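You operate a simulated robot arm through the tools that you are given. There is no shell and no other tool. Be economical: measure what you need, move in short steps, check, and stop when the job is done.

Carry out the task below with a simulated robot arm. There is one attempt and no reset: what you move stays moved.

JOB
Turn the bush depth dial to 7 mm. Then take the blue guide ring and leave it on the top of the station two right fixture plate. Then turn the depth dial to 4 mm. Then open the station four drawer. Keep to this order.

The check looks at the end state, three seconds after you hand in, the way a careful person would. Anything else that was tipped, shoved, dropped, spilled or broken makes it a failure.

ROBOT AND FRAMES
A 7-joint arm with a two-finger parallel gripper on a trunk, on a base that drives. Base frame: it is fixed to the floor where the robot stands at the start and does not move with it; the origin is under the middle of the robot, x ahead of it, y to its left, z up; the surface under the hand at the start is at about z = 0.8. Readings come in m, degrees, newtons and seconds.
With the tool pointing down near the work surface it reaches from about 0.2 to 0.74 m from the robot's upright axis, wherever it stands. Its first joint turns from -166.0 to 166.0 degrees. Places, roughly: blue guide ring (13x7x3 cm) [-3.8, 2.3, 0.8]; bush depth dial [0.5, -0.1, 0.8]; depth dial [-3.7, 3.1, 1.1]; station four drawer [-1.6, 3.8, 0.7]; top of the station two right fixture plate [-1.5, 1.1, 0.9]. Payload 1.57 kg.
The tool frame sits at the grasp point between the pads (the TCP): z along the fingers, y along the line on which they close. The tips reach 0.03 m beyond it. Largest opening 0.11 m; finger width 0.024, thickness 0.012; the body of the gripper, 0.048 by 0.112 m, starts 0.078 m behind the TCP.
Orientation is told as [roll, pitch, yaw] about the base's x, y, z axes, in that order, counted from this pose: with the fingers straight down and closing along the base's y, the tool's x points along the base's -x, its y along +y and its z along -z.

CONTROLS
- The arm moves only by the tool drive_tool. Its arguments are lists of equal length, an entry for each row: "gripper": the gripper command, from -1 (fully open) to 1 (shut), values between in proportion; "offset": the shift along the tool's x, y, z in units of 30 mm (1.0 is 30 mm), a list of three; "delta_rot": the turn, a rotation vector about the tool's x, y, z in units of 6 degrees (1.0 is 6 degrees), a list of three. In form: {"gripper": [gripper, ...], "offset": [[x, y, z], ...], "delta_rot": [[wx, wy, wz], ...]}. A call has 1 to 10 rows; each row shifts and turns the commanded pose from where the row before left it, along the tool's axes as they then stand. A call with a number of a shift or a turn outside -1 to 1 is refused whole. A row lasts 0.2 s, in which the tool goes at most 0.05 m and 8.6 degrees; a call with a longer step from one row to the next is refused whole, and so is a gripper value outside its range. Where a pose cannot be reached the arm comes as near as it can. A force on the tool above 40 N (or 10 N above the force at the start of the call, whichever is more), or a blocked arm, ends the call early, and 0.2 s more pass. Each finger travels about 0.045 m/s and halts on what it meets, pressing with about 27 N; the grip force reading is that of the motor and also rises with nothing between the fingers. The clock runs only during rows and for 0.2 s after the last one: add rows that do not move to give the fingers time. It gives the time, the measured TCP pose, the force on the tool (base axes), the opening and the grip force at its end, in the units of the frame above (readings bear some noise), with the torque about the TCP (base axes, N m) and any sound that the robot's microphone picked up.
- Cameras (640 x 400 px; columns grow to the right, rows downward): "scene" is now at [0.0224, 0.1298, 1.498]; the picture's right is [-0.29, -0.96, 0.00], its down [-0.62, 0.19, -0.77] and it looks along [0.73, -0.22, -0.64] (base axes); focal length 262 px, centre (320, 200). "wrist" rides on the gripper at [0.07, 0.016, -0.141] in the tool frame; the picture's right is [-0.23, 0.97, 0.00], its down [-0.86, -0.20, -0.48] and it looks along [-0.47, -0.11, 0.88] (tool axes); focal length 222 px, centre (320, 200). There is no depth. A picture from a camera that has moved, and an enlarged one, comes with that camera's place and axes in the base frame and with its lens.
- get_image(camera): a new picture of that camera. The clock stands still meanwhile.
- move_column(by): slides the trunk up (or, below 0, down) by that many m; the arm and the scene camera ride with it, the base frame stays. It gives what a move gives, with no picture.
- steer(legs): drives the robot by 1 to 6 legs, each [ahead, turn to the left] in m and degrees, along the robot's own axes; the way and the turn of a leg run together, so that a leg with both is an arc; at most 1.5 m and 180 degrees a leg. The arm and the cameras ride along, it lands a little off, and it stops where it bumps. It gives what a move gives.
- aim_head(pan, tilt): turns the head with the scene camera to pan (to the left, within 155 degrees either way) and tilt (down, from -29 to 69), counted from straight ahead of the robot. It gives what a move gives.
- enlarge(camera, box): a new picture of the part [left, top, right, bottom] of that camera's present view, enlarged. The clock stands still meanwhile.
- sign_off(): hands the job in; it is judged then, once.

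Work in short steps. Places have to be worked out from the pictures, the camera data and where the tool is seen: move nearer, look again, correct. Check each grasp and each placing, and mend what went wrong. You have 165 turns and 128 pictures in all, those below and enlarged ones among them. Open the gripper and draw the arm clear of the work before you hand the job in, unless the task says otherwise; then end with one line.

The tools are called after "Call:" as name(argument=value, ...) on one line, values as JSON. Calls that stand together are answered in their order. drive_tool: Moves the arm, as the interface text tells. Its arguments: {"type":"object","properties":{"gripper":{"type":"array"},"offset":{"type":"array"},"delta_rot":{"type":"array"}},"required":["gripper","offset","delta_rot"]} The other tools are called the same way: move_column (by) slides the trunk up or down; steer (legs) drives the base; aim_head (pan, tilt) turns the head that bears the scene camera; get_image (camera) takes a picture; enlarge (camera, box) takes an enlarged picture of a part of a camera's view; sign_off () hands the job in.

At the start:

```text
clock: 0.0
tcp_pos: [0.3856, -0.0725, 1.144]
tool_rot: [-0.2, 0.0, -0.1]
ft_force: [0.1, 1.1, 0.4]
torque: [0.0, -0.01, 0.02]
gripper_width: 0.1101
grasp_force: 0.1
trunk travel left (down, up): [-0.425, 0.165]
robot x, y, heading: [-0.0011, -0.0041, -0.3]
head pan, tilt: [-16.8, 40.0]
```

scene: 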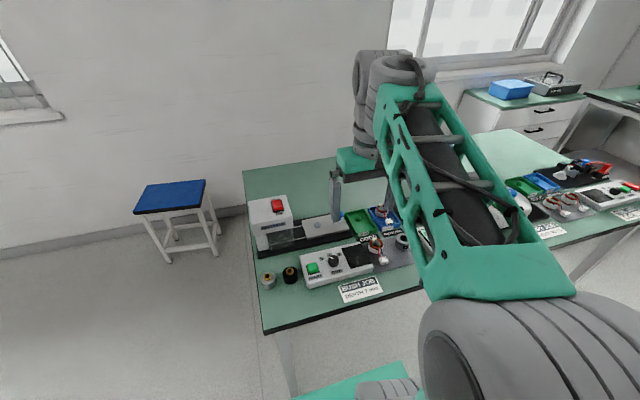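
wrist: 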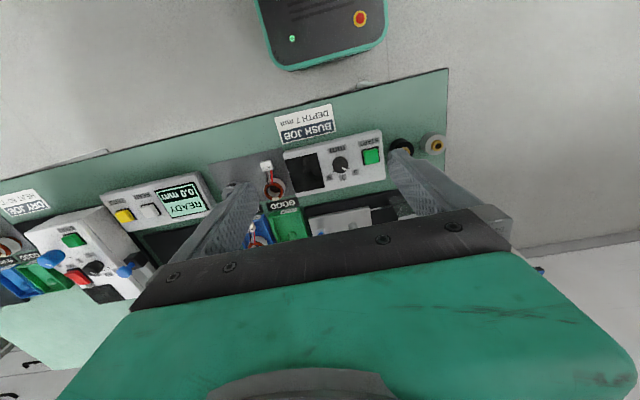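

I'll look closer at the dial panel from both cameras.

Call:
enlarge(camera="wrist", box=[270, 120, 400, 200])

Call:
enlarge(camera="scene", box=[240, 180, 420, 310])

```text
4.92 times, centred on (335, 160) of wrist
camera zoom: at [0.3165, -0.0568, 1.2855], right [0.23, 0.97, 0.0], down [0.86, -0.2, 0.48], along [0.47, -0.11, -0.88], focal length 1094 px, centre (246, 397)
```

zoom: 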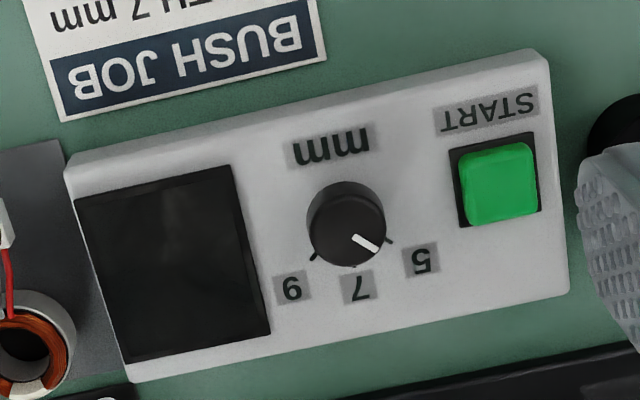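

```text
3.08 times, centred on (330, 245) of scene
camera zoom: at [0.0224, 0.1298, 1.498], right [-0.29, -0.96, 0.0], down [-0.62, 0.19, -0.77], along [0.73, -0.22, -0.64], focal length 808 px, centre (289, 62)
```

zoom: 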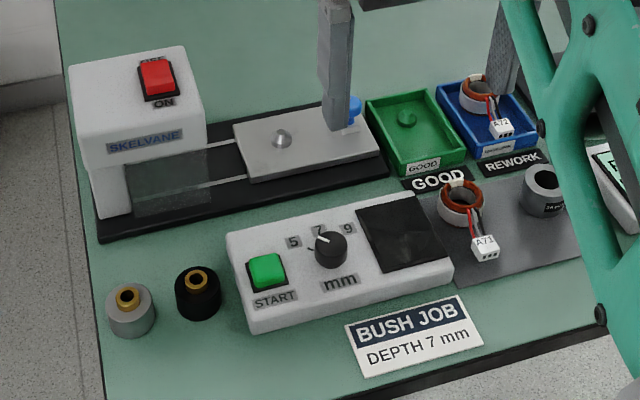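

The dial triangulates to about (0.477, -0.051, 0.85), with the pointer at 5 and 7 straight ahead (+x). I'll move above it with the fingers at about 5 cm opening.

Call:
drive_tool(gripper=[0.09, 0.09, 0.09, 0.09, 0.09, 0.09, 0.09], offset=[[-0.436, 0.102, 1], [-0.436, 0.102, 1], [-0.436, 0.102, 1], [-0.436, 0.102, 1], [-0.436, 0.102, 1], [-0.436, 0.102, 1], [-0.436, 0.102, 1]], delta_rot=[[0, 0, 0], [0, 0, 0], [0, 0, 0], [0, 0, 0], [0, 0, 0], [0, 0, 0], [0, 0, 0]])

Call:
get_image(camera="wrist")

Call:
enlarge(camera="scene", box=[240, 180, 420, 310])

```text
clock: 1.6
tcp_pos: [0.4773, -0.0509, 0.9336]
tool_rot: [-0.1, 0.1, 0.0]
ft_force: [-0.2, -0.4, 0.3]
torque: [0.02, -0.03, -0.01]
gripper_width: 0.0502
grasp_force: 0.1
trunk travel left (down, up): [-0.425, 0.165]
robot x, y, heading: [0.0033, 0.004, 0.2]
head pan, tilt: [-16.8, 40.0]
```

```text
123 pictures are left
camera wrist: at [0.4078, -0.0354, 1.0749], right [0.23, 0.97, 0.0], down [0.85, -0.2, 0.48], along [0.47, -0.11, -0.88], focal length 222 px, centre (320, 200)
```

wrist: 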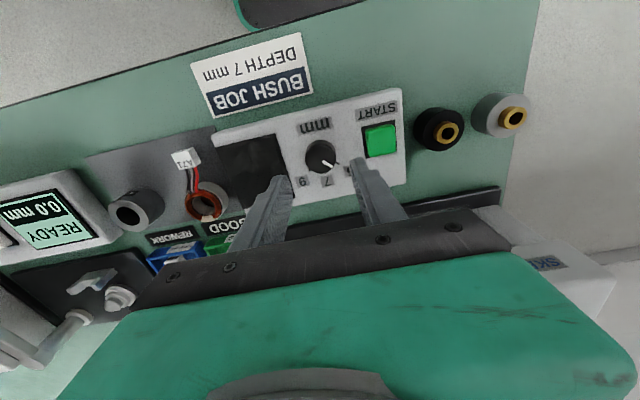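

```text
3.08 times, centred on (330, 245) of scene
camera zoom: at [0.0224, 0.1298, 1.4981], right [-0.29, -0.96, 0.0], down [-0.62, 0.19, -0.77], along [0.73, -0.22, -0.64], focal length 808 px, centre (289, 62)
```

zoom: 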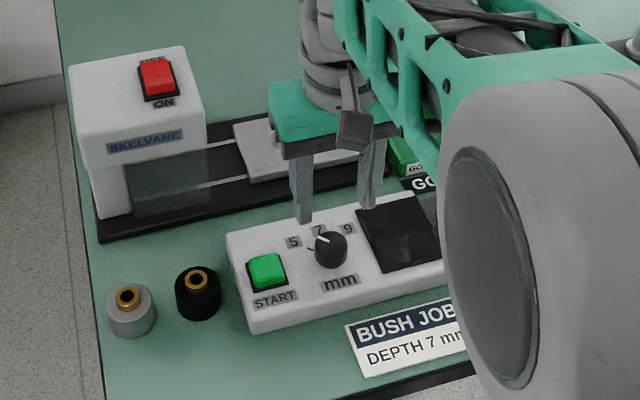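

The tool is centred over the dial. I'll lower about 5.5 cm and look.

Call:
drive_tool(gripper=[0.09, 0.09, 0.09], offset=[[0, 0, 0.7], [0, 0, 0.7], [0, 0, 0.5]], delta_rot=[[0, 0, 0], [0, 0, 0], [0, 0, 0]])

Call:
enlarge(camera="wrist", box=[220, 80, 460, 230])

Call:
enlarge(camera="scene", box=[290, 210, 390, 280])

```text
clock: 2.4
tcp_pos: [0.4792, -0.0507, 0.8764]
tool_rot: [0.0, 0.0, -0.1]
ft_force: [0.2, 0.6, 0.4]
torque: [-0.02, 0.0, 0.03]
gripper_width: 0.05
grasp_force: 0.0
trunk travel left (down, up): [-0.425, 0.165]
robot x, y, heading: [-0.0007, 0.0015, -0.2]
head pan, tilt: [-16.8, 40.0]
```

```text
2.67 times, centred on (340, 155) of wrist
camera zoom: at [0.4086, -0.0352, 1.0177], right [0.23, 0.97, 0.0], down [0.86, -0.2, 0.48], along [0.47, -0.11, -0.88], focal length 592 px, centre (267, 320)
```

zoom: 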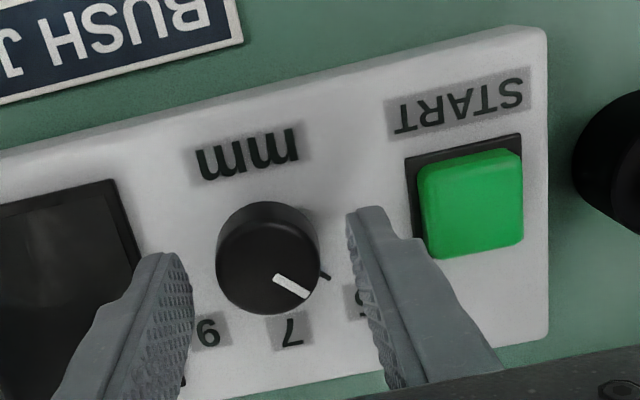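

```text
5.71 times, centred on (340, 245) of scene
camera zoom: at [0.0224, 0.1298, 1.4981], right [-0.29, -0.96, 0.0], down [-0.62, 0.19, -0.77], along [0.73, -0.22, -0.64], focal length 1500 px, centre (206, -57)
```

zoom: 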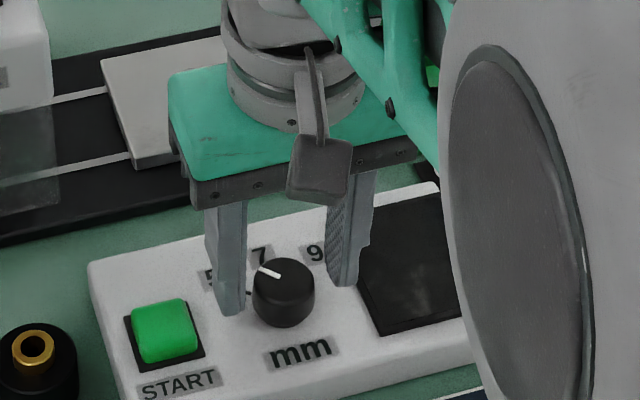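

Centred. I'll lower 5 mm more and close on the knob.

Call:
drive_tool(gripper=[0.09, 0.09, 0.3, 0.5, 0.7, 0.7], offset=[[0.05, 0, 0.08], [0, 0, 0.08], [0, 0, 0], [0, 0, 0], [0, 0, 0], [0, 0, 0]], delta_rot=[[0, 0, 0], [0, 0, 0], [0, 0, 0], [0, 0, 0], [0, 0, 0], [0, 0, 0]])

Call:
enlarge(camera="wrist", box=[220, 80, 460, 230])

```text
clock: 3.8
tcp_pos: [0.4758, -0.0506, 0.8709]
tool_rot: [-0.1, 0.0, 0.0]
ft_force: [-0.7, 3.0, -1.1]
torque: [0.2, -0.01, 0.02]
gripper_width: 0.0328
grasp_force: 37.1
trunk travel left (down, up): [-0.425, 0.165]
robot x, y, heading: [-0.0003, -0.0012, 0.2]
head pan, tilt: [-16.8, 40.0]
```

```text
2.67 times, centred on (340, 155) of wrist
camera zoom: at [0.4065, -0.0352, 1.0132], right [0.23, 0.97, 0.0], down [0.86, -0.2, 0.48], along [0.47, -0.11, -0.88], focal length 592 px, centre (267, 320)
```

zoom: 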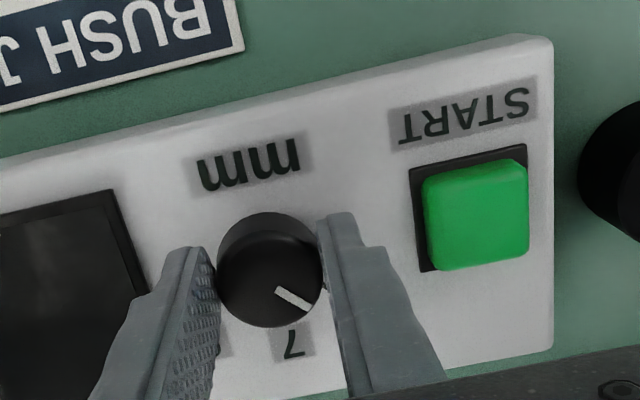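

Gripped at 33 mm. I'll turn clockwise (positive about tool z) by 48° and check.

Call:
drive_tool(gripper=[0.7, 0.7, 0.7, 0.7, 0.7, 0.7, 0.7, 0.7], offset=[[0, 0, 0], [0, 0, 0], [0, 0, 0], [0, 0, 0], [0, 0, 0], [0, 0, 0], [0, 0, 0], [0, 0, 0]], delta_rot=[[0, 0, 1], [0, 0, 1], [0, 0, 1], [0, 0, 1], [0, 0, 1], [0, 0, 1], [0, 0, 1], [0, 0, 1]])

Call:
enlarge(camera="wrist", box=[220, 80, 460, 230])

Call:
enlarge(camera="scene", box=[290, 210, 390, 280])

```text
clock: 5.6
tcp_pos: [0.477, -0.0482, 0.8716]
tool_rot: [-0.1, 0.0, -48.0]
ft_force: [4.2, 25.2, -13.9]
torque: [1.11, 0.26, 0.1]
gripper_width: 0.0326
grasp_force: 40.9
trunk travel left (down, up): [-0.425, 0.165]
robot x, y, heading: [-0.0005, -0.0001, -0.1]
head pan, tilt: [-16.8, 40.0]
```

```text
2.67 times, centred on (340, 155) of wrist
camera zoom: at [0.443, 0.0139, 1.0132], right [0.88, 0.48, 0.0], down [0.43, -0.77, 0.48], along [0.23, -0.42, -0.88], focal length 592 px, centre (267, 320)
```

zoom: 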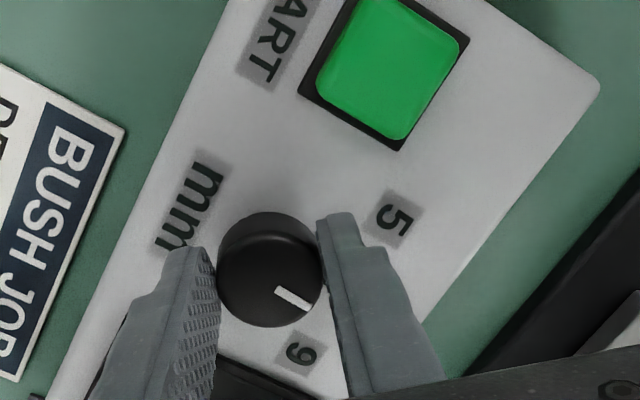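

```text
5.71 times, centred on (340, 245) of scene
camera zoom: at [0.0238, 0.1325, 1.4977], right [-0.29, -0.96, 0.0], down [-0.62, 0.18, -0.77], along [0.73, -0.22, -0.64], focal length 1500 px, centre (206, -57)
```

zoom: 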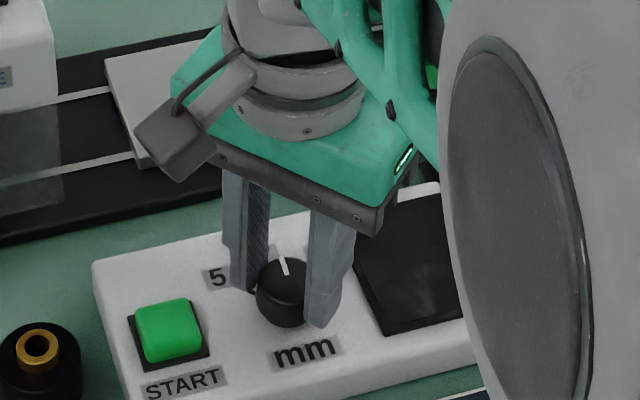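

The pointer now works out as straight ahead, i.e. 7. I'll release, lift, and inspect.

Call:
drive_tool(gripper=[0.4, 0.15, 0.15, 0.15, 0.15, 0.15], offset=[[0, 0, 0], [0, 0, 0], [0, 0, -0.5], [0, 0, -1], [0, 0, -1], [0, 0, -1]], delta_rot=[[0, 0, 0], [0, 0, 0], [0, 0, 0], [0, 0, 0], [0, 0, 0], [0, 0, 0]])

Call:
enlarge(camera="scene", box=[290, 210, 390, 280])

Call:
get_image(camera="wrist")

```text
clock: 7.0
tcp_pos: [0.475, -0.0508, 0.9788]
tool_rot: [0.0, -0.1, -47.9]
ft_force: [0.1, 0.1, 0.2]
torque: [0.01, 0.01, 0.03]
gripper_width: 0.0469
grasp_force: 0.0
trunk travel left (down, up): [-0.425, 0.165]
robot x, y, heading: [0.0026, 0.0014, -0.1]
head pan, tilt: [-16.8, 40.0]
```

```text
5.71 times, centred on (340, 245) of scene
camera zoom: at [0.0224, 0.13, 1.498], right [-0.29, -0.96, 0.0], down [-0.62, 0.19, -0.77], along [0.73, -0.22, -0.64], focal length 1500 px, centre (206, -57)
```

zoom: 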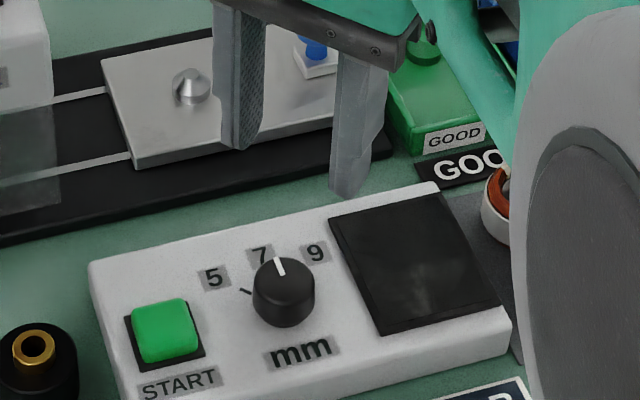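

```text
115 pictures are left
camera wrist: at [0.4413, 0.0111, 1.1199], right [0.88, 0.48, 0.0], down [0.42, -0.77, 0.48], along [0.23, -0.42, -0.88], focal length 222 px, centre (320, 200)
```

wrist: 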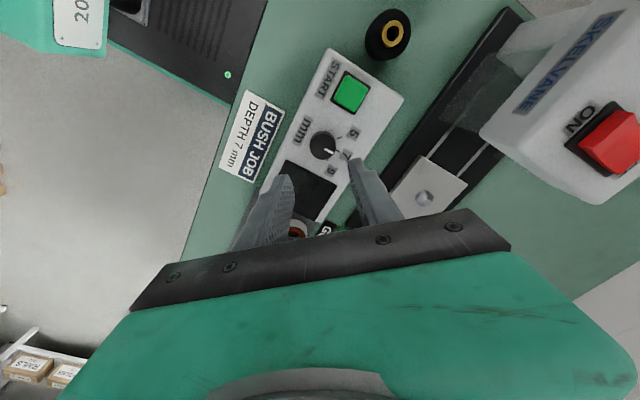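

Pointer reads about 7 (±3°). One magnified look from above to confirm.

Call:
enlarge(camera="wrist", box=[280, 110, 376, 170])

```text
6.67 times, centred on (328, 140) of wrist
camera zoom: at [0.4413, 0.0111, 1.1199], right [0.88, 0.48, 0.0], down [0.42, -0.77, 0.48], along [0.23, -0.42, -0.88], focal length 1481 px, centre (267, 600)
```

zoom: 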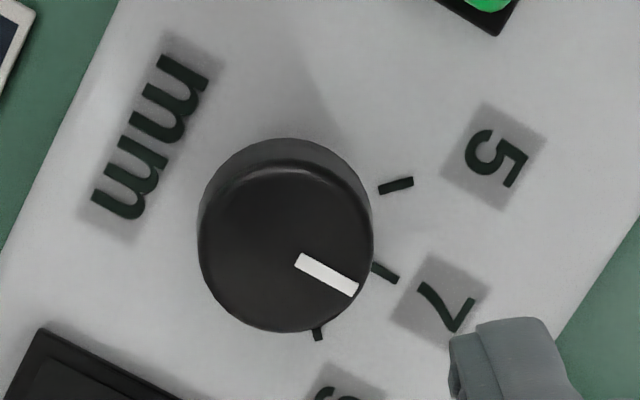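

Computing from tick geometry, the pointer is within about 2° of the 7 tick. Now I'll lift and tuck the arm, rotate the tool back, then look round the room with the head.

Call:
drive_tool(gripper=[-0.2, -0.5, -1, -1, -1, -1, -1, -1], offset=[[0, 0, -1], [0, 0, -1], [0, 0, -1], [0, 0, -1], [0, 0, -1], [0, 0, -1], [0, 0, -1], [0, 0, -1]], delta_rot=[[0, 0, -1], [0, 0, -1], [0, 0, -1], [0, 0, -1], [0, 0, -1], [0, 0, -1], [0, 0, -1], [0, 0, -1]])

Call:
aim_head(pan=150, tilt=20)

Call:
get_image(camera="scene")

Call:
aim_head(pan=90, tilt=20)

Call:
get_image(camera="scene")

```text
clock: 8.8
tcp_pos: [0.4766, -0.0488, 1.2169]
tool_rot: [-0.2, -0.1, 0.1]
ft_force: [0.5, -0.2, 0.7]
torque: [-0.02, 0.01, -0.01]
gripper_width: 0.1104
grasp_force: 0.2
trunk travel left (down, up): [-0.425, 0.165]
robot x, y, heading: [-0.0023, 0.0008, -0.1]
head pan, tilt: [-16.8, 40.0]
```

```text
clock: 11.3
tcp_pos: [0.4768, -0.049, 1.2179]
tool_rot: [-0.1, 0.0, -0.1]
ft_force: [0.7, 0.6, 0.3]
torque: [-0.01, 0.02, -0.02]
gripper_width: 0.1101
grasp_force: 0.0
trunk travel left (down, up): [-0.425, 0.165]
robot x, y, heading: [0.0004, -0.0003, -0.1]
head pan, tilt: [150.0, 20.0]
```

```text
113 pictures are left
camera scene: at [-0.1396, 0.2011, 1.5295], right [0.5, 0.87, 0.0], down [0.3, -0.17, -0.94], along [-0.81, 0.47, -0.34], focal length 262 px, centre (320, 200)
```

scene: 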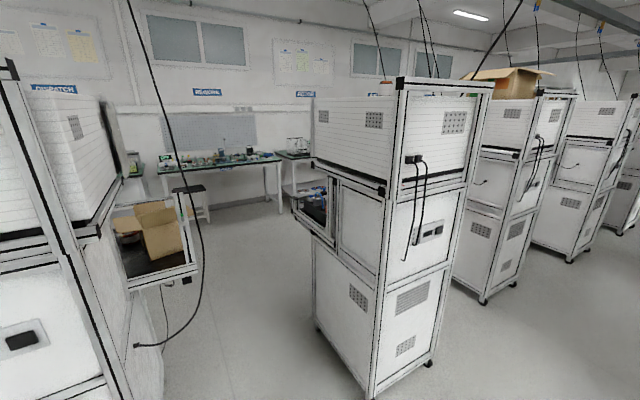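

```text
clock: 12.6
tcp_pos: [0.477, -0.0496, 1.2176]
tool_rot: [0.0, 0.0, 0.0]
ft_force: [-0.2, -0.4, 0.1]
torque: [0.03, -0.02, 0.02]
gripper_width: 0.1101
grasp_force: 0.1
trunk travel left (down, up): [-0.425, 0.165]
robot x, y, heading: [0.0026, -0.0003, 0.2]
head pan, tilt: [90.0, 20.0]
```

```text
112 pictures are left
camera scene: at [-0.0591, 0.2476, 1.5295], right [1.0, 0.0, 0.0], down [0.0, -0.34, -0.94], along [0.0, 0.94, -0.34], focal length 262 px, centre (320, 200)
```

scene: 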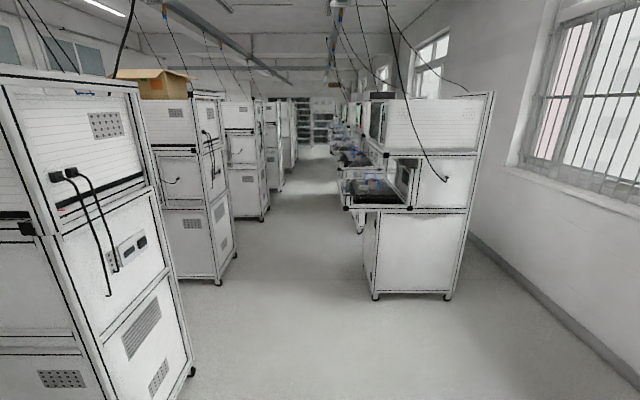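

I want to see the floor gap behind the robot between station one and station two before driving.

Call:
aim_head(pan=153, tilt=45)

Call:
get_image(camera="scene")

Call:
aim_head(pan=-153, tilt=30)

Call:
get_image(camera="scene")

```text
clock: 14.0
tcp_pos: [0.477, -0.0495, 1.217]
tool_rot: [-0.1, 0.0, -0.1]
ft_force: [-0.4, -0.1, -0.5]
torque: [0.02, -0.03, 0.01]
gripper_width: 0.1099
grasp_force: 0.2
trunk travel left (down, up): [-0.425, 0.165]
robot x, y, heading: [-0.0024, 0.0007, -0.0]
head pan, tilt: [153.0, 45.0]
```

```text
111 pictures are left
camera scene: at [-0.1314, 0.1915, 1.4908], right [0.45, 0.89, 0.0], down [0.63, -0.32, -0.71], along [-0.63, 0.32, -0.71], focal length 262 px, centre (320, 200)
```

scene: 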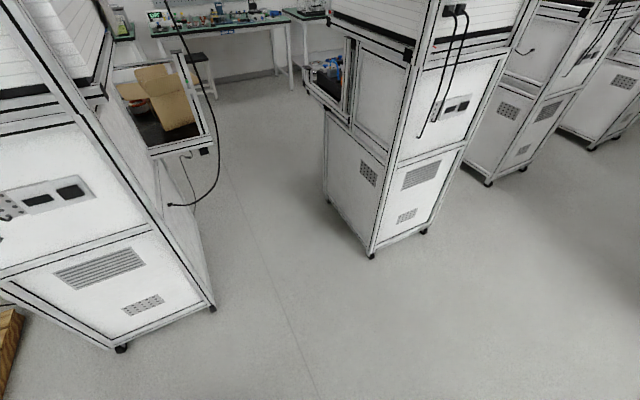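

```text
clock: 18.1
tcp_pos: [0.4756, -0.0496, 1.2176]
tool_rot: [-0.2, 0.0, 0.0]
ft_force: [-0.7, 0.6, 0.0]
torque: [0.01, -0.03, -0.03]
gripper_width: 0.11
grasp_force: 0.0
trunk travel left (down, up): [-0.425, 0.165]
robot x, y, heading: [-0.0004, -0.0015, 0.2]
head pan, tilt: [-153.0, 30.0]
```

```text
110 pictures are left
camera scene: at [-0.1396, 0.1134, 1.5134], right [-0.45, 0.89, 0.0], down [0.45, 0.23, -0.87], along [-0.77, -0.39, -0.5], focal length 262 px, centre (320, 200)
```

scene: 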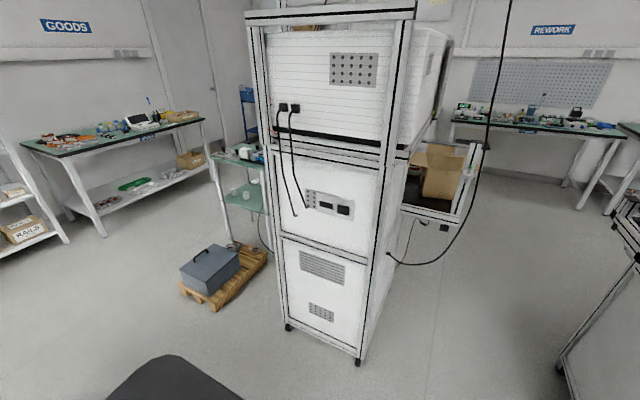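

The gap between stations one and two spans y ≈ -0.08 to 0.93, so I'll pass at y ≈ 0.43. First I retract the arm, then drive back, turn, and travel in steps.

Call:
drive_tool(gripper=[-1, -1, -1, -1, -1], offset=[[1, 0, 0], [1, 0, 0], [1, 0, 0], [1, 0, 0], [1, 0, 0]], delta_rot=[[0, 0, 0], [0, 0, 0], [0, 0, 0], [0, 0, 0], [0, 0, 0]])

Call:
steer(legs=[[-0.1, 0], [0, 90], [0.43, 0], [0, 90]])

Call:
aim_head(pan=0, tilt=30)

Call:
get_image(camera="scene")

```text
clock: 19.3
tcp_pos: [0.3257, -0.0512, 1.2162]
tool_rot: [-0.2, 0.0, 0.0]
ft_force: [-0.7, 0.0, 0.1]
torque: [0.01, 0.03, -0.01]
gripper_width: 0.1101
grasp_force: 0.1
trunk travel left (down, up): [-0.425, 0.165]
robot x, y, heading: [-0.0018, 0.0024, 0.0]
head pan, tilt: [-153.0, 30.0]
```

```text
clock: 30.3
tcp_pos: [-0.4199, 0.4774, 1.2168]
tool_rot: [0.0, 0.1, 179.6]
ft_force: [0.2, -0.5, -0.6]
torque: [0.01, 0.01, 0.01]
gripper_width: 0.1099
grasp_force: 0.1
trunk travel left (down, up): [-0.425, 0.165]
robot x, y, heading: [-0.0977, 0.4248, 179.3]
head pan, tilt: [-153.0, 30.0]
```

```text
clock: 32.7
tcp_pos: [-0.4194, 0.4786, 1.2165]
tool_rot: [-0.1, 0.0, 179.5]
ft_force: [0.1, 0.6, -0.4]
torque: [-0.02, -0.02, -0.04]
gripper_width: 0.11
grasp_force: 0.0
trunk travel left (down, up): [-0.425, 0.165]
robot x, y, heading: [-0.0935, 0.4227, 179.4]
head pan, tilt: [0.0, 30.0]
```

```text
109 pictures are left
camera scene: at [-0.125, 0.2695, 1.5134], right [0.01, 1.0, 0.0], down [0.5, 0.0, -0.87], along [-0.87, 0.01, -0.5], focal length 262 px, centre (320, 200)
```

scene: 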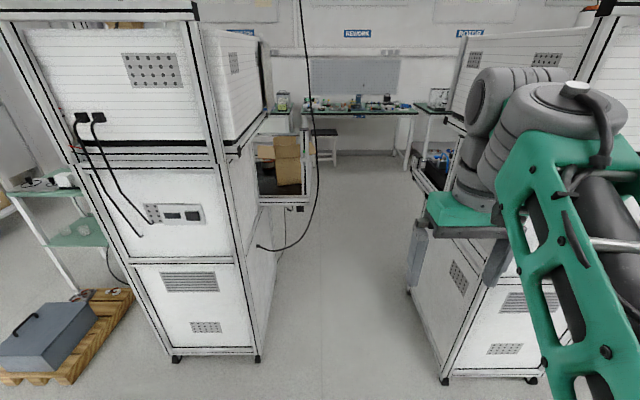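

The trays narrow the gap to about y 0.2–0.8. I'll look down to learn the robot's own width.

Call:
aim_head(pan=60, tilt=69)

Call:
get_image(camera="scene")

Call:
aim_head(pan=-60, tilt=69)

Call:
get_image(camera="scene")

```text
clock: 34.0
tcp_pos: [-0.4197, 0.4773, 1.2165]
tool_rot: [-0.1, 0.0, 179.5]
ft_force: [0.1, 0.6, -0.2]
torque: [0.0, -0.01, 0.01]
gripper_width: 0.1101
grasp_force: 0.1
trunk travel left (down, up): [-0.425, 0.165]
robot x, y, heading: [-0.0952, 0.4244, 179.9]
head pan, tilt: [60.0, 68.8]
```

```text
108 pictures are left
camera scene: at [-0.063, 0.2205, 1.4619], right [-0.86, 0.51, 0.0], down [0.47, 0.8, -0.36], along [-0.18, -0.31, -0.93], focal length 262 px, centre (320, 200)
```

scene: 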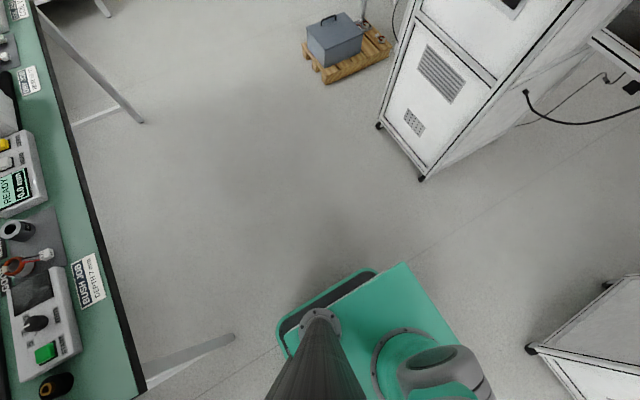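

```text
clock: 36.0
tcp_pos: [-0.4201, 0.478, 1.2173]
tool_rot: [-0.1, 0.0, 179.4]
ft_force: [0.2, -0.7, -0.4]
torque: [0.02, 0.01, 0.01]
gripper_width: 0.1099
grasp_force: 0.0
trunk travel left (down, up): [-0.425, 0.165]
robot x, y, heading: [-0.0953, 0.4239, 179.3]
head pan, tilt: [-60.0, 68.8]
```

```text
107 pictures are left
camera scene: at [-0.0621, 0.3173, 1.4619], right [0.87, 0.49, 0.0], down [0.46, -0.81, -0.36], along [-0.18, 0.32, -0.93], focal length 262 px, centre (320, 200)
```

scene: 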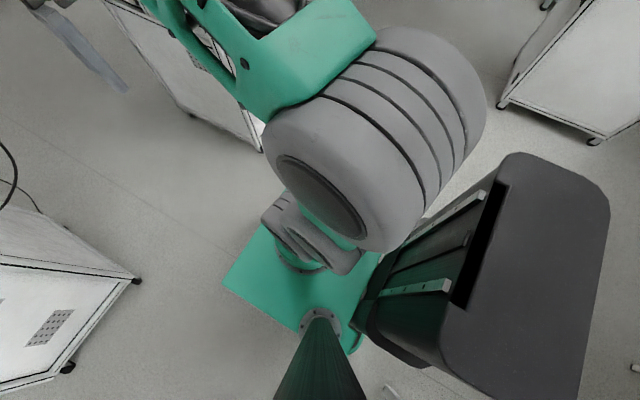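

Robot half-width is about 0.23 m, so it fits at y ≈ 0.52. I'll shift over and drive through the gap.

Call:
steer(legs=[[0, -15], [0.37, 0], [0, 15.5], [0.8, 0]])

Call:
aim_head(pan=0, tilt=30)

Call:
get_image(camera="scene")

```text
clock: 44.1
tcp_pos: [-1.5909, 0.5789, 1.2155]
tool_rot: [-0.2, 0.0, -179.8]
ft_force: [0.1, -0.4, -0.8]
torque: [-0.01, 0.0, -0.04]
gripper_width: 0.1101
grasp_force: 0.1
trunk travel left (down, up): [-0.425, 0.165]
robot x, y, heading: [-1.2665, 0.5263, -179.8]
head pan, tilt: [-60.0, 68.8]
```

```text
clock: 45.4
tcp_pos: [-1.5922, 0.5788, 1.2164]
tool_rot: [-0.1, -0.1, -179.8]
ft_force: [1.0, 0.0, 0.1]
torque: [-0.01, 0.01, 0.0]
gripper_width: 0.11
grasp_force: 0.1
trunk travel left (down, up): [-0.425, 0.165]
robot x, y, heading: [-1.2624, 0.5303, -180.0]
head pan, tilt: [0.0, 30.0]
```

```text
106 pictures are left
camera scene: at [-1.2955, 0.3742, 1.5134], right [0.0, 1.0, 0.0], down [0.5, 0.0, -0.87], along [-0.87, 0.0, -0.5], focal length 262 px, centre (320, 200)
```

scene: 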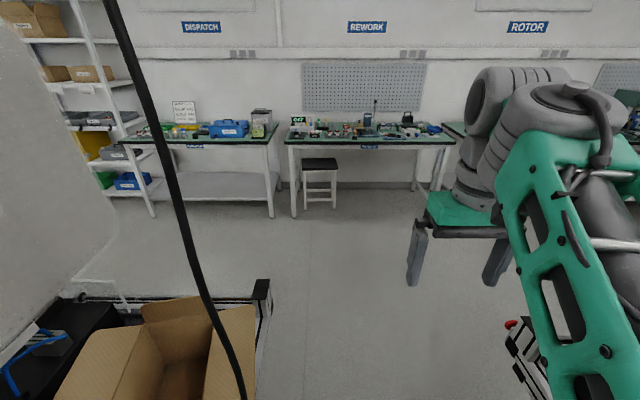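

Path ahead is clear. Driving another metre, then turn toward the ring bench (right).

Call:
steer(legs=[[1.1, 0], [0, -60]])

Call:
get_image(camera="scene")

Call:
aim_head(pan=50, tilt=30)

Call:
get_image(camera="scene")

```text
clock: 53.7
tcp_pos: [-2.4899, 0.833, 1.2169]
tool_rot: [-0.2, -0.1, 120.1]
ft_force: [-0.1, 0.5, -0.8]
torque: [-0.03, -0.03, 0.0]
gripper_width: 0.1102
grasp_force: 0.0
trunk travel left (down, up): [-0.425, 0.165]
robot x, y, heading: [-2.373, 0.528, 120.0]
head pan, tilt: [0.0, 30.0]
```

```text
105 pictures are left
camera scene: at [-2.5186, 0.475, 1.5134], right [0.87, 0.5, 0.0], down [0.25, -0.43, -0.87], along [-0.43, 0.75, -0.5], focal length 262 px, centre (320, 200)
```

scene: 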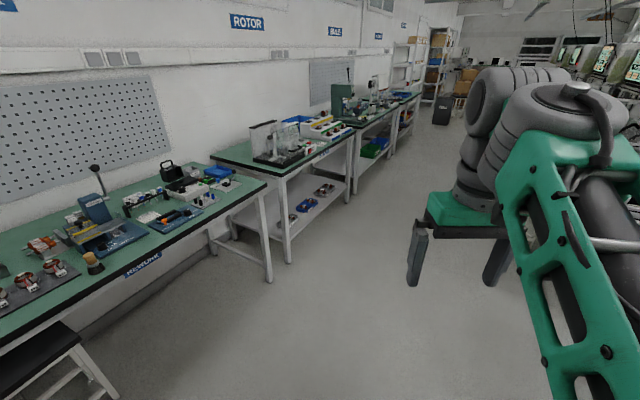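

```text
clock: 54.9
tcp_pos: [-2.4897, 0.8339, 1.2164]
tool_rot: [-0.2, -0.1, 120.1]
ft_force: [-0.1, -0.2, 0.3]
torque: [0.01, 0.01, -0.04]
gripper_width: 0.1098
grasp_force: 0.0
trunk travel left (down, up): [-0.425, 0.165]
robot x, y, heading: [-2.3702, 0.5249, 120.1]
head pan, tilt: [50.0, 30.0]
```

```text
104 pictures are left
camera scene: at [-2.5624, 0.4124, 1.5134], right [0.17, 0.98, 0.0], down [0.49, -0.09, -0.87], along [-0.85, 0.15, -0.5], focal length 262 px, centre (320, 200)
```

scene: 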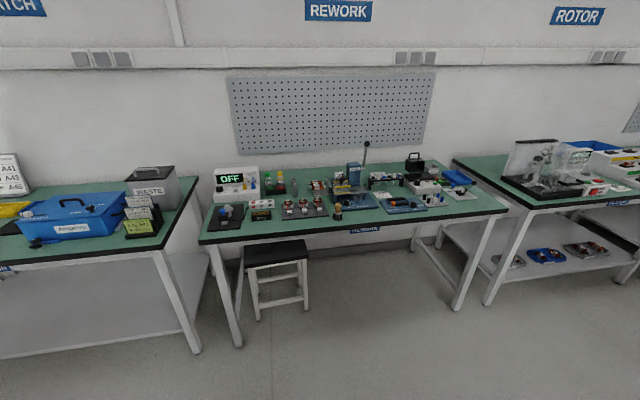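

Bench fronts are at about x = -3.5. I'll drive to about (-2.75, 2.3) and face the ROTOR bench.

Call:
steer(legs=[[0, -18], [1.2, 0], [0.615, 0], [0, 78]])

Call:
aim_head(pan=0, tilt=30)

Call:
get_image(camera="scene")

```text
clock: 68.4
tcp_pos: [-3.0755, 2.3363, 1.2165]
tool_rot: [-0.1, -0.1, -179.0]
ft_force: [-0.8, -0.1, 0.2]
torque: [-0.01, 0.01, 0.01]
gripper_width: 0.1098
grasp_force: 0.1
trunk travel left (down, up): [-0.425, 0.165]
robot x, y, heading: [-2.7488, 2.2892, -179.1]
head pan, tilt: [50.0, 30.0]
```

```text
clock: 69.6
tcp_pos: [-3.0747, 2.3367, 1.2155]
tool_rot: [-0.1, 0.0, -179.1]
ft_force: [-0.3, -0.2, 0.4]
torque: [0.01, -0.01, -0.05]
gripper_width: 0.11
grasp_force: 0.1
trunk travel left (down, up): [-0.425, 0.165]
robot x, y, heading: [-2.7493, 2.2909, -179.3]
head pan, tilt: [0.0, 30.0]
```

```text
103 pictures are left
camera scene: at [-2.7749, 2.1356, 1.5134], right [-0.02, 1.0, 0.0], down [0.5, 0.01, -0.87], along [-0.87, -0.01, -0.5], focal length 262 px, centre (320, 200)
```

scene: 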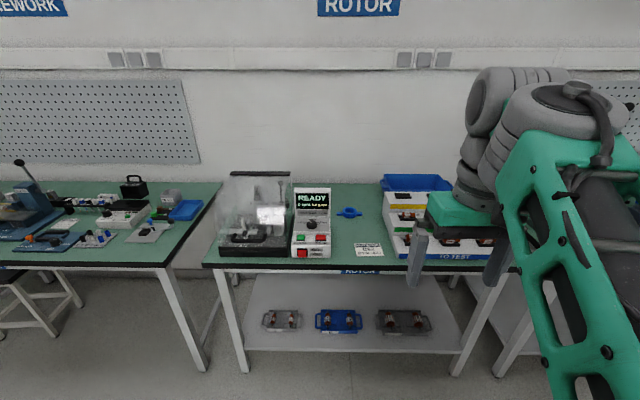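

The blue object at (348, 212) matches the ring's place. Zooming in.

Call:
enlarge(camera="scene", box=[280, 170, 420, 265])

Call:
steer(legs=[[0.38, 0]])

Call:
aim_head(pan=0, tilt=45)

Call:
get_image(camera="scene")

Call:
get_image(camera="wrist")

```text
4.21 times, centred on (350, 218) of scene
camera zoom: at [-2.7749, 2.1356, 1.5134], right [-0.02, 1.0, 0.0], down [0.5, 0.01, -0.87], along [-0.87, -0.01, -0.5], focal length 1105 px, centre (194, 126)
```

zoom: 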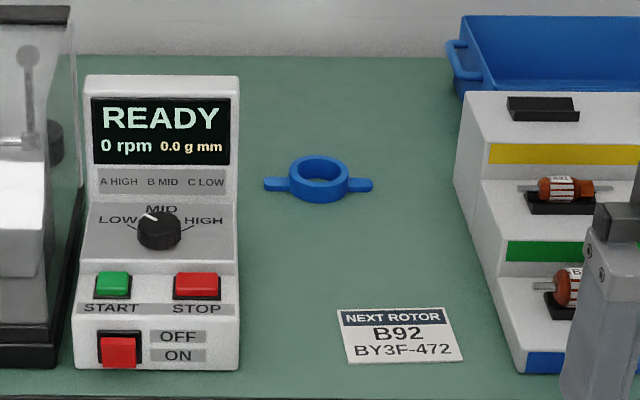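

```text
clock: 72.0
tcp_pos: [-3.453, 2.333, 1.2173]
tool_rot: [-0.1, 0.0, -179.3]
ft_force: [-0.3, 0.4, 0.2]
torque: [0.03, 0.0, 0.01]
gripper_width: 0.11
grasp_force: 0.0
trunk travel left (down, up): [-0.425, 0.165]
robot x, y, heading: [-3.1286, 2.2884, -179.4]
head pan, tilt: [0.0, 30.0]
```

```text
clock: 72.7
tcp_pos: [-3.4513, 2.3338, 1.2174]
tool_rot: [-0.1, 0.0, -179.3]
ft_force: [-0.3, -0.2, -0.3]
torque: [0.01, -0.01, -0.03]
gripper_width: 0.1101
grasp_force: 0.0
trunk travel left (down, up): [-0.425, 0.165]
robot x, y, heading: [-3.1259, 2.2845, -179.4]
head pan, tilt: [0.0, 45.0]
```

```text
101 pictures are left
camera scene: at [-3.144, 2.1306, 1.4908], right [-0.01, 1.0, 0.0], down [0.71, 0.01, -0.71], along [-0.71, -0.01, -0.71], focal length 262 px, centre (320, 200)
```

scene: 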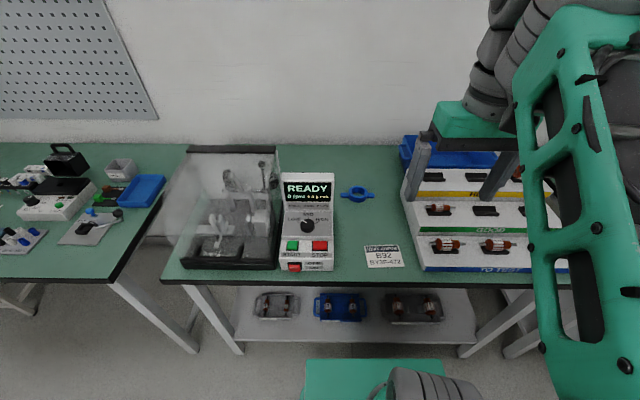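

```text
100 pictures are left
camera wrist: at [-3.3817, 2.3163, 1.3585], right [-0.22, -0.98, 0.0], down [-0.86, 0.19, 0.48], along [-0.47, 0.1, -0.88], focal length 222 px, centre (320, 200)
```

wrist: 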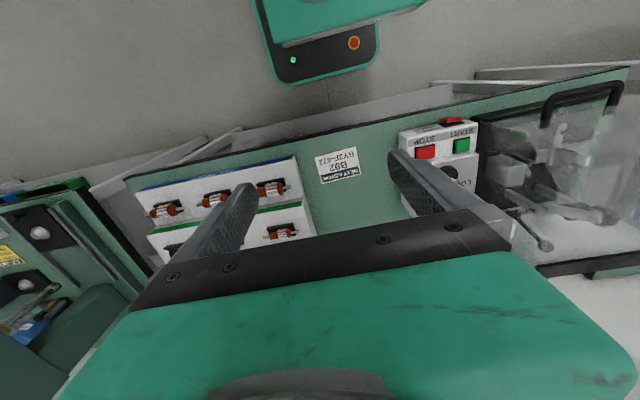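

The ring sits at about (-3.845, 2.26), lugs along y, 7 cm body. I'll edge 7 cm forward, move the tool over it high up, then turn it 90° so the fingers close across the body (along x).

Call:
steer(legs=[[0.07, 0]])

Call:
drive_tool(gripper=[-1, -1, -1, -1, -1, -1, -1, -1, -1, -1], offset=[[-1, 0.237, 0.2], [-1, 0.237, 0.2], [-1, 0.237, 0.2], [-1, 0.237, 0.2], [-1, 0.237, 0.2], [-1, 0.237, 0.2], [-1, 0.237, 0.2], [-1, 0.237, 0.2], [-1, 0.237, 0.2], [-1, 0.237, 0.2]], delta_rot=[[0, 0, 0], [0, 0, 0], [0, 0, 0], [0, 0, 0], [0, 0, 0], [0, 0, 0], [0, 0, 0], [0, 0, 0], [0, 0, 0], [0, 0, 0]])

Call:
drive_tool(gripper=[-1, -1, -1, -1, -1, -1, -1, -1, -1, -1], offset=[[0, 0, 0], [0, 0, 0], [0, 0, 0], [0, 0, 0], [0, 0, 0], [0, 0, 0], [0, 0, 0], [0, 0, 0], [0, 0, 0], [0, 0, 0]], delta_rot=[[0, 0, -1], [0, 0, -1], [0, 0, -1], [0, 0, -1], [0, 0, -1], [0, 0, -1], [0, 0, -1], [0, 0, -1], [0, 0, -1], [0, 0, -1]])

Call:
get_image(camera="wrist")

Call:
get_image(camera="scene")

```text
clock: 73.8
tcp_pos: [-3.523, 2.3323, 1.2164]
tool_rot: [0.0, 0.1, -179.3]
ft_force: [0.6, -0.3, -0.2]
torque: [0.03, 0.0, -0.01]
gripper_width: 0.1103
grasp_force: 0.1
trunk travel left (down, up): [-0.425, 0.165]
robot x, y, heading: [-3.1955, 2.2847, -179.3]
head pan, tilt: [0.0, 45.0]
```

```text
clock: 76.0
tcp_pos: [-3.8202, 2.256, 1.156]
tool_rot: [-0.1, -0.1, -179.3]
ft_force: [0.0, -0.6, 0.7]
torque: [0.02, -0.01, 0.02]
gripper_width: 0.1101
grasp_force: 0.1
trunk travel left (down, up): [-0.425, 0.165]
robot x, y, heading: [-3.1986, 2.2828, -179.3]
head pan, tilt: [0.0, 45.0]
```

```text
clock: 78.2
tcp_pos: [-3.8229, 2.2557, 1.1563]
tool_rot: [0.0, 0.1, -119.0]
ft_force: [0.0, 1.1, -0.2]
torque: [0.03, -0.01, 0.01]
gripper_width: 0.1098
grasp_force: 0.1
trunk travel left (down, up): [-0.425, 0.165]
robot x, y, heading: [-3.197, 2.2819, -179.2]
head pan, tilt: [0.0, 45.0]
```

```text
99 pictures are left
camera wrist: at [-3.7733, 2.309, 1.2981], right [0.74, -0.67, 0.0], down [-0.59, -0.65, 0.48], along [-0.32, -0.35, -0.88], focal length 222 px, centre (320, 200)
```

wrist: 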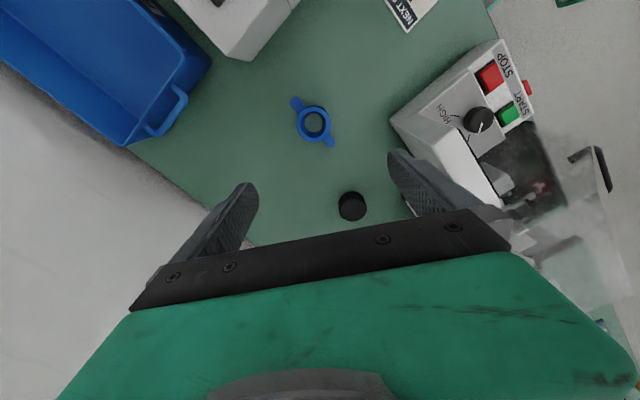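

```text
98 pictures are left
camera scene: at [-3.2148, 2.1297, 1.4908], right [-0.01, 1.0, 0.0], down [0.71, 0.01, -0.71], along [-0.71, -0.01, -0.71], focal length 262 px, centre (320, 200)
```

scene: 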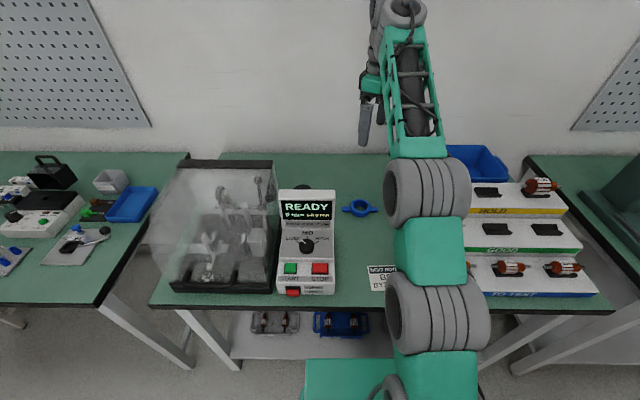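

Ring refined to (-3.84, 2.262). I'll finish the turn, then centre and descend to about 0.93.

Call:
drive_tool(gripper=[-1, -1, -1, -1, -1], offset=[[0, 0, 0], [0, 0, 0], [0, 0, 0], [0, 0, 0], [0, 0, 0]], delta_rot=[[0, 0, -1], [0, 0, -1], [0, 0, -1], [0, 0, -1], [0, 0, -0.95]])

Call:
drive_tool(gripper=[-1, -1, -1, -1, -1, -1, -1, -1], offset=[[0.1, -0.3, 0.5], [0.1, -0.3, 1], [0, 0, 1], [0, 0, 1], [0, 0, 1], [0, 0, 1], [0, 0, 1], [0, 0, 1]], delta_rot=[[0, 0, 0], [0, 0, 0], [0, 0, 0], [0, 0, 0], [0, 0, 0], [0, 0, 0], [0, 0, 0], [0, 0, 0]])

Call:
get_image(camera="wrist")

Call:
enlarge(camera="scene", box=[290, 140, 450, 240])

```text
clock: 79.4
tcp_pos: [-3.8217, 2.2565, 1.1553]
tool_rot: [0.0, 0.1, -89.6]
ft_force: [0.0, -0.4, -0.3]
torque: [0.0, -0.01, -0.01]
gripper_width: 0.1102
grasp_force: 0.1
trunk travel left (down, up): [-0.425, 0.165]
robot x, y, heading: [-3.1962, 2.2828, -179.5]
head pan, tilt: [0.0, 45.0]
```

```text
clock: 81.2
tcp_pos: [-3.841, 2.2616, 0.9321]
tool_rot: [-0.2, 0.1, -89.6]
ft_force: [0.2, 0.8, 0.7]
torque: [0.02, 0.03, 0.02]
gripper_width: 0.1099
grasp_force: 0.0
trunk travel left (down, up): [-0.425, 0.165]
robot x, y, heading: [-3.1978, 2.286, -179.3]
head pan, tilt: [0.0, 45.0]
```

```text
97 pictures are left
camera wrist: at [-3.8253, 2.3302, 1.0743], right [0.98, -0.22, 0.0], down [-0.19, -0.86, 0.48], along [-0.11, -0.47, -0.88], focal length 222 px, centre (320, 200)
```

wrist: 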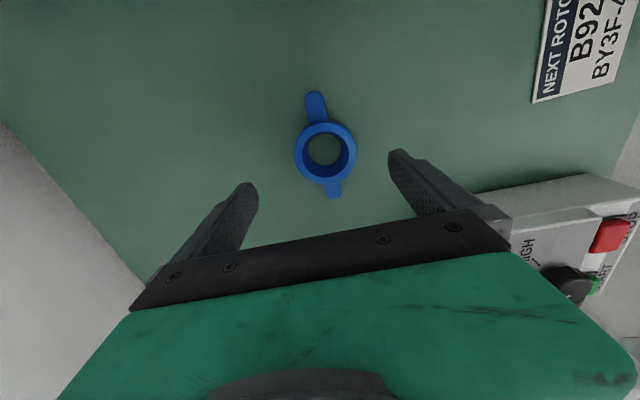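

```text
4.00 times, centred on (370, 190) of scene
camera zoom: at [-3.2148, 2.1297, 1.4908], right [-0.01, 1.0, 0.0], down [0.71, 0.01, -0.71], along [-0.71, -0.01, -0.71], focal length 1050 px, centre (120, 240)
```

zoom: 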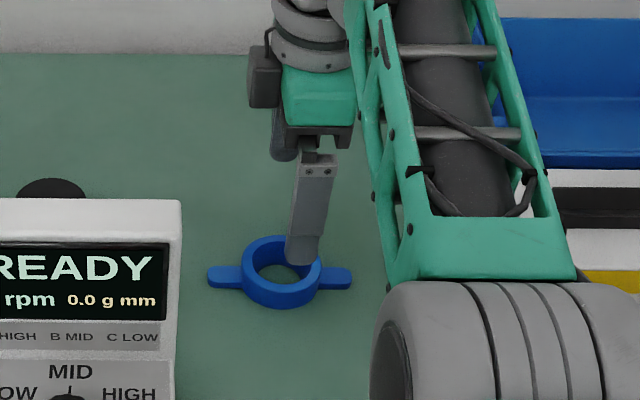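

Centred within a few mm. Descending to grasp height (TCP ≈ 0.838).

Call:
drive_tool(gripper=[-1, -1, -1, -1], offset=[[-0.13, 0, 1], [0, 0, 1], [0, 0, 0.7], [0, 0, 0.4]], delta_rot=[[0, 0, 0], [0, 0, 0], [0, 0, 0], [0, 0, 0]])

Call:
get_image(camera="wrist")

Call:
enlarge(camera="scene", box=[290, 140, 450, 240])

```text
clock: 82.2
tcp_pos: [-3.8559, 2.2576, 0.8536]
tool_rot: [0.4, 0.0, -89.6]
ft_force: [-0.2, -0.1, -0.1]
torque: [0.01, -0.01, 0.02]
gripper_width: 0.1098
grasp_force: 0.1
out of reach, approached as far as the arm can: row 1, 3, 4
trunk travel left (down, up): [-0.425, 0.165]
robot x, y, heading: [-3.1964, 2.2845, -179.2]
head pan, tilt: [0.0, 45.0]
```

```text
95 pictures are left
camera wrist: at [-3.8398, 2.3264, 0.996], right [0.98, -0.22, 0.01], down [-0.2, -0.86, 0.48], along [-0.1, -0.47, -0.88], focal length 222 px, centre (320, 200)
```

wrist: 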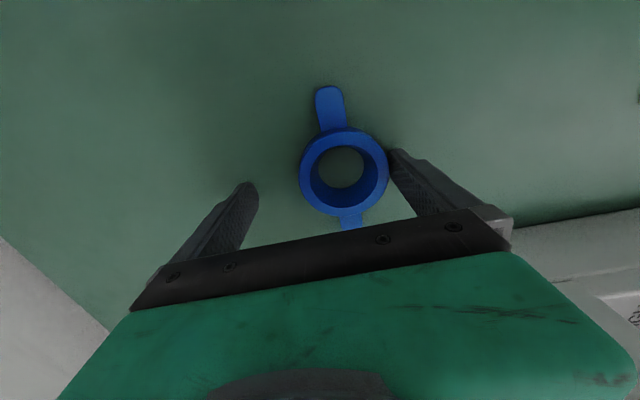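

```text
4.00 times, centred on (370, 190) of scene
camera zoom: at [-3.2148, 2.1297, 1.4908], right [-0.01, 1.0, 0.0], down [0.71, 0.01, -0.71], along [-0.71, -0.01, -0.71], focal length 1050 px, centre (120, 240)
```

zoom: 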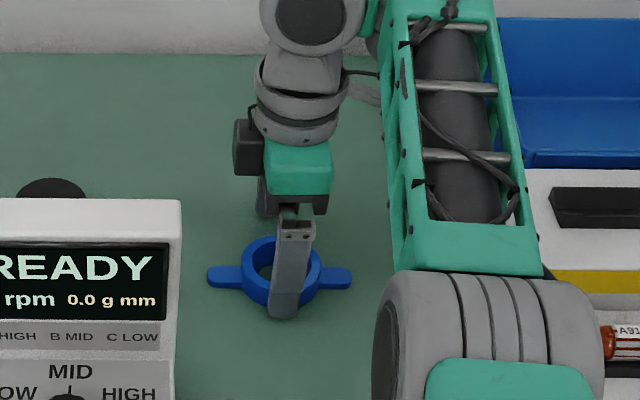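

The arm ran out of reach here and drifted 15 mm in x. I'll raise the tool, lower the trunk by 0.1 m and recheck the pose.

Call:
drive_tool(gripper=[-1, -1, -1, -1], offset=[[0, 0.3, -1], [0, 0.2, -1], [0, 0, -1], [0, 0, -1]], delta_rot=[[0, 0, 0], [0, 0, 0], [0, 0, 0], [0, 0, 0]])

Call:
move_column(by=-0.06)

```text
clock: 83.2
tcp_pos: [-3.8395, 2.2569, 0.9739]
tool_rot: [0.1, 0.1, -89.6]
ft_force: [0.4, 0.3, -0.1]
torque: [0.01, -0.02, 0.02]
gripper_width: 0.11
grasp_force: 0.1
trunk travel left (down, up): [-0.425, 0.165]
robot x, y, heading: [-3.1954, 2.2826, -179.3]
head pan, tilt: [0.0, 45.0]
```

```text
clock: 84.2
tcp_pos: [-3.8396, 2.2564, 0.9147]
tool_rot: [0.0, 0.0, -89.7]
ft_force: [0.1, 0.8, -0.1]
torque: [-0.04, -0.01, -0.04]
gripper_width: 0.1098
grasp_force: 0.0
trunk travel left (down, up): [-0.365, 0.225]
robot x, y, heading: [-3.1948, 2.2851, -179.6]
head pan, tilt: [0.0, 45.0]
```

Trunk lowering works cleanly. I'll use it for part of the descent and look.

Call:
move_column(by=-0.04)

Call:
get_image(camera="scene")

Call:
get_image(camera="wrist")

```text
clock: 85.0
tcp_pos: [-3.84, 2.2579, 0.8737]
tool_rot: [0.0, 0.0, -89.6]
ft_force: [1.0, 0.9, 0.7]
torque: [0.0, 0.01, 0.02]
gripper_width: 0.1104
grasp_force: 0.0
trunk travel left (down, up): [-0.325, 0.265]
robot x, y, heading: [-3.1967, 2.2871, -179.4]
head pan, tilt: [0.0, 45.0]
```

```text
93 pictures are left
camera scene: at [-3.2147, 2.1297, 1.3908], right [-0.01, 1.0, 0.0], down [0.71, 0.01, -0.71], along [-0.71, -0.01, -0.71], focal length 262 px, centre (320, 200)
```

scene: 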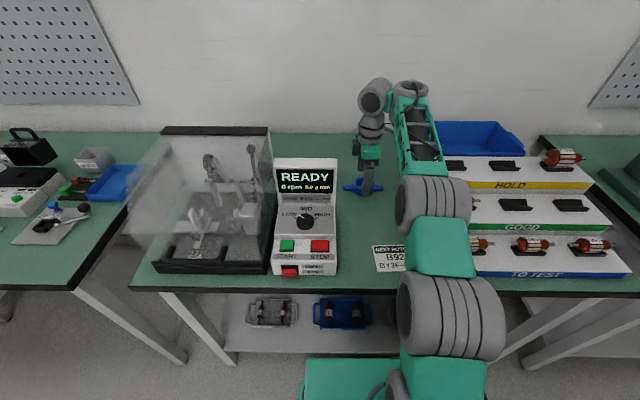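

```text
92 pictures are left
camera wrist: at [-3.8237, 2.3258, 1.0159], right [0.98, -0.22, 0.0], down [-0.19, -0.86, 0.48], along [-0.1, -0.47, -0.88], focal length 222 px, centre (320, 200)
```

wrist: 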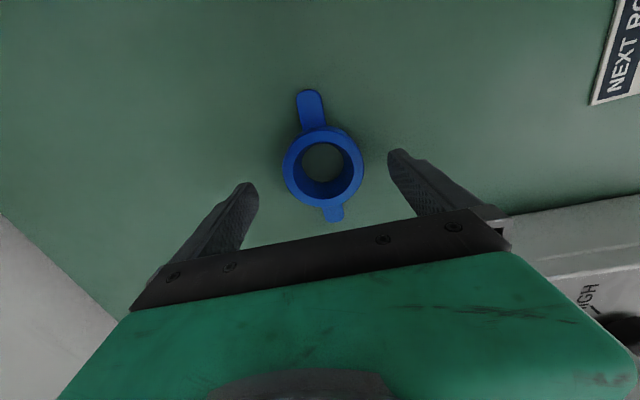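

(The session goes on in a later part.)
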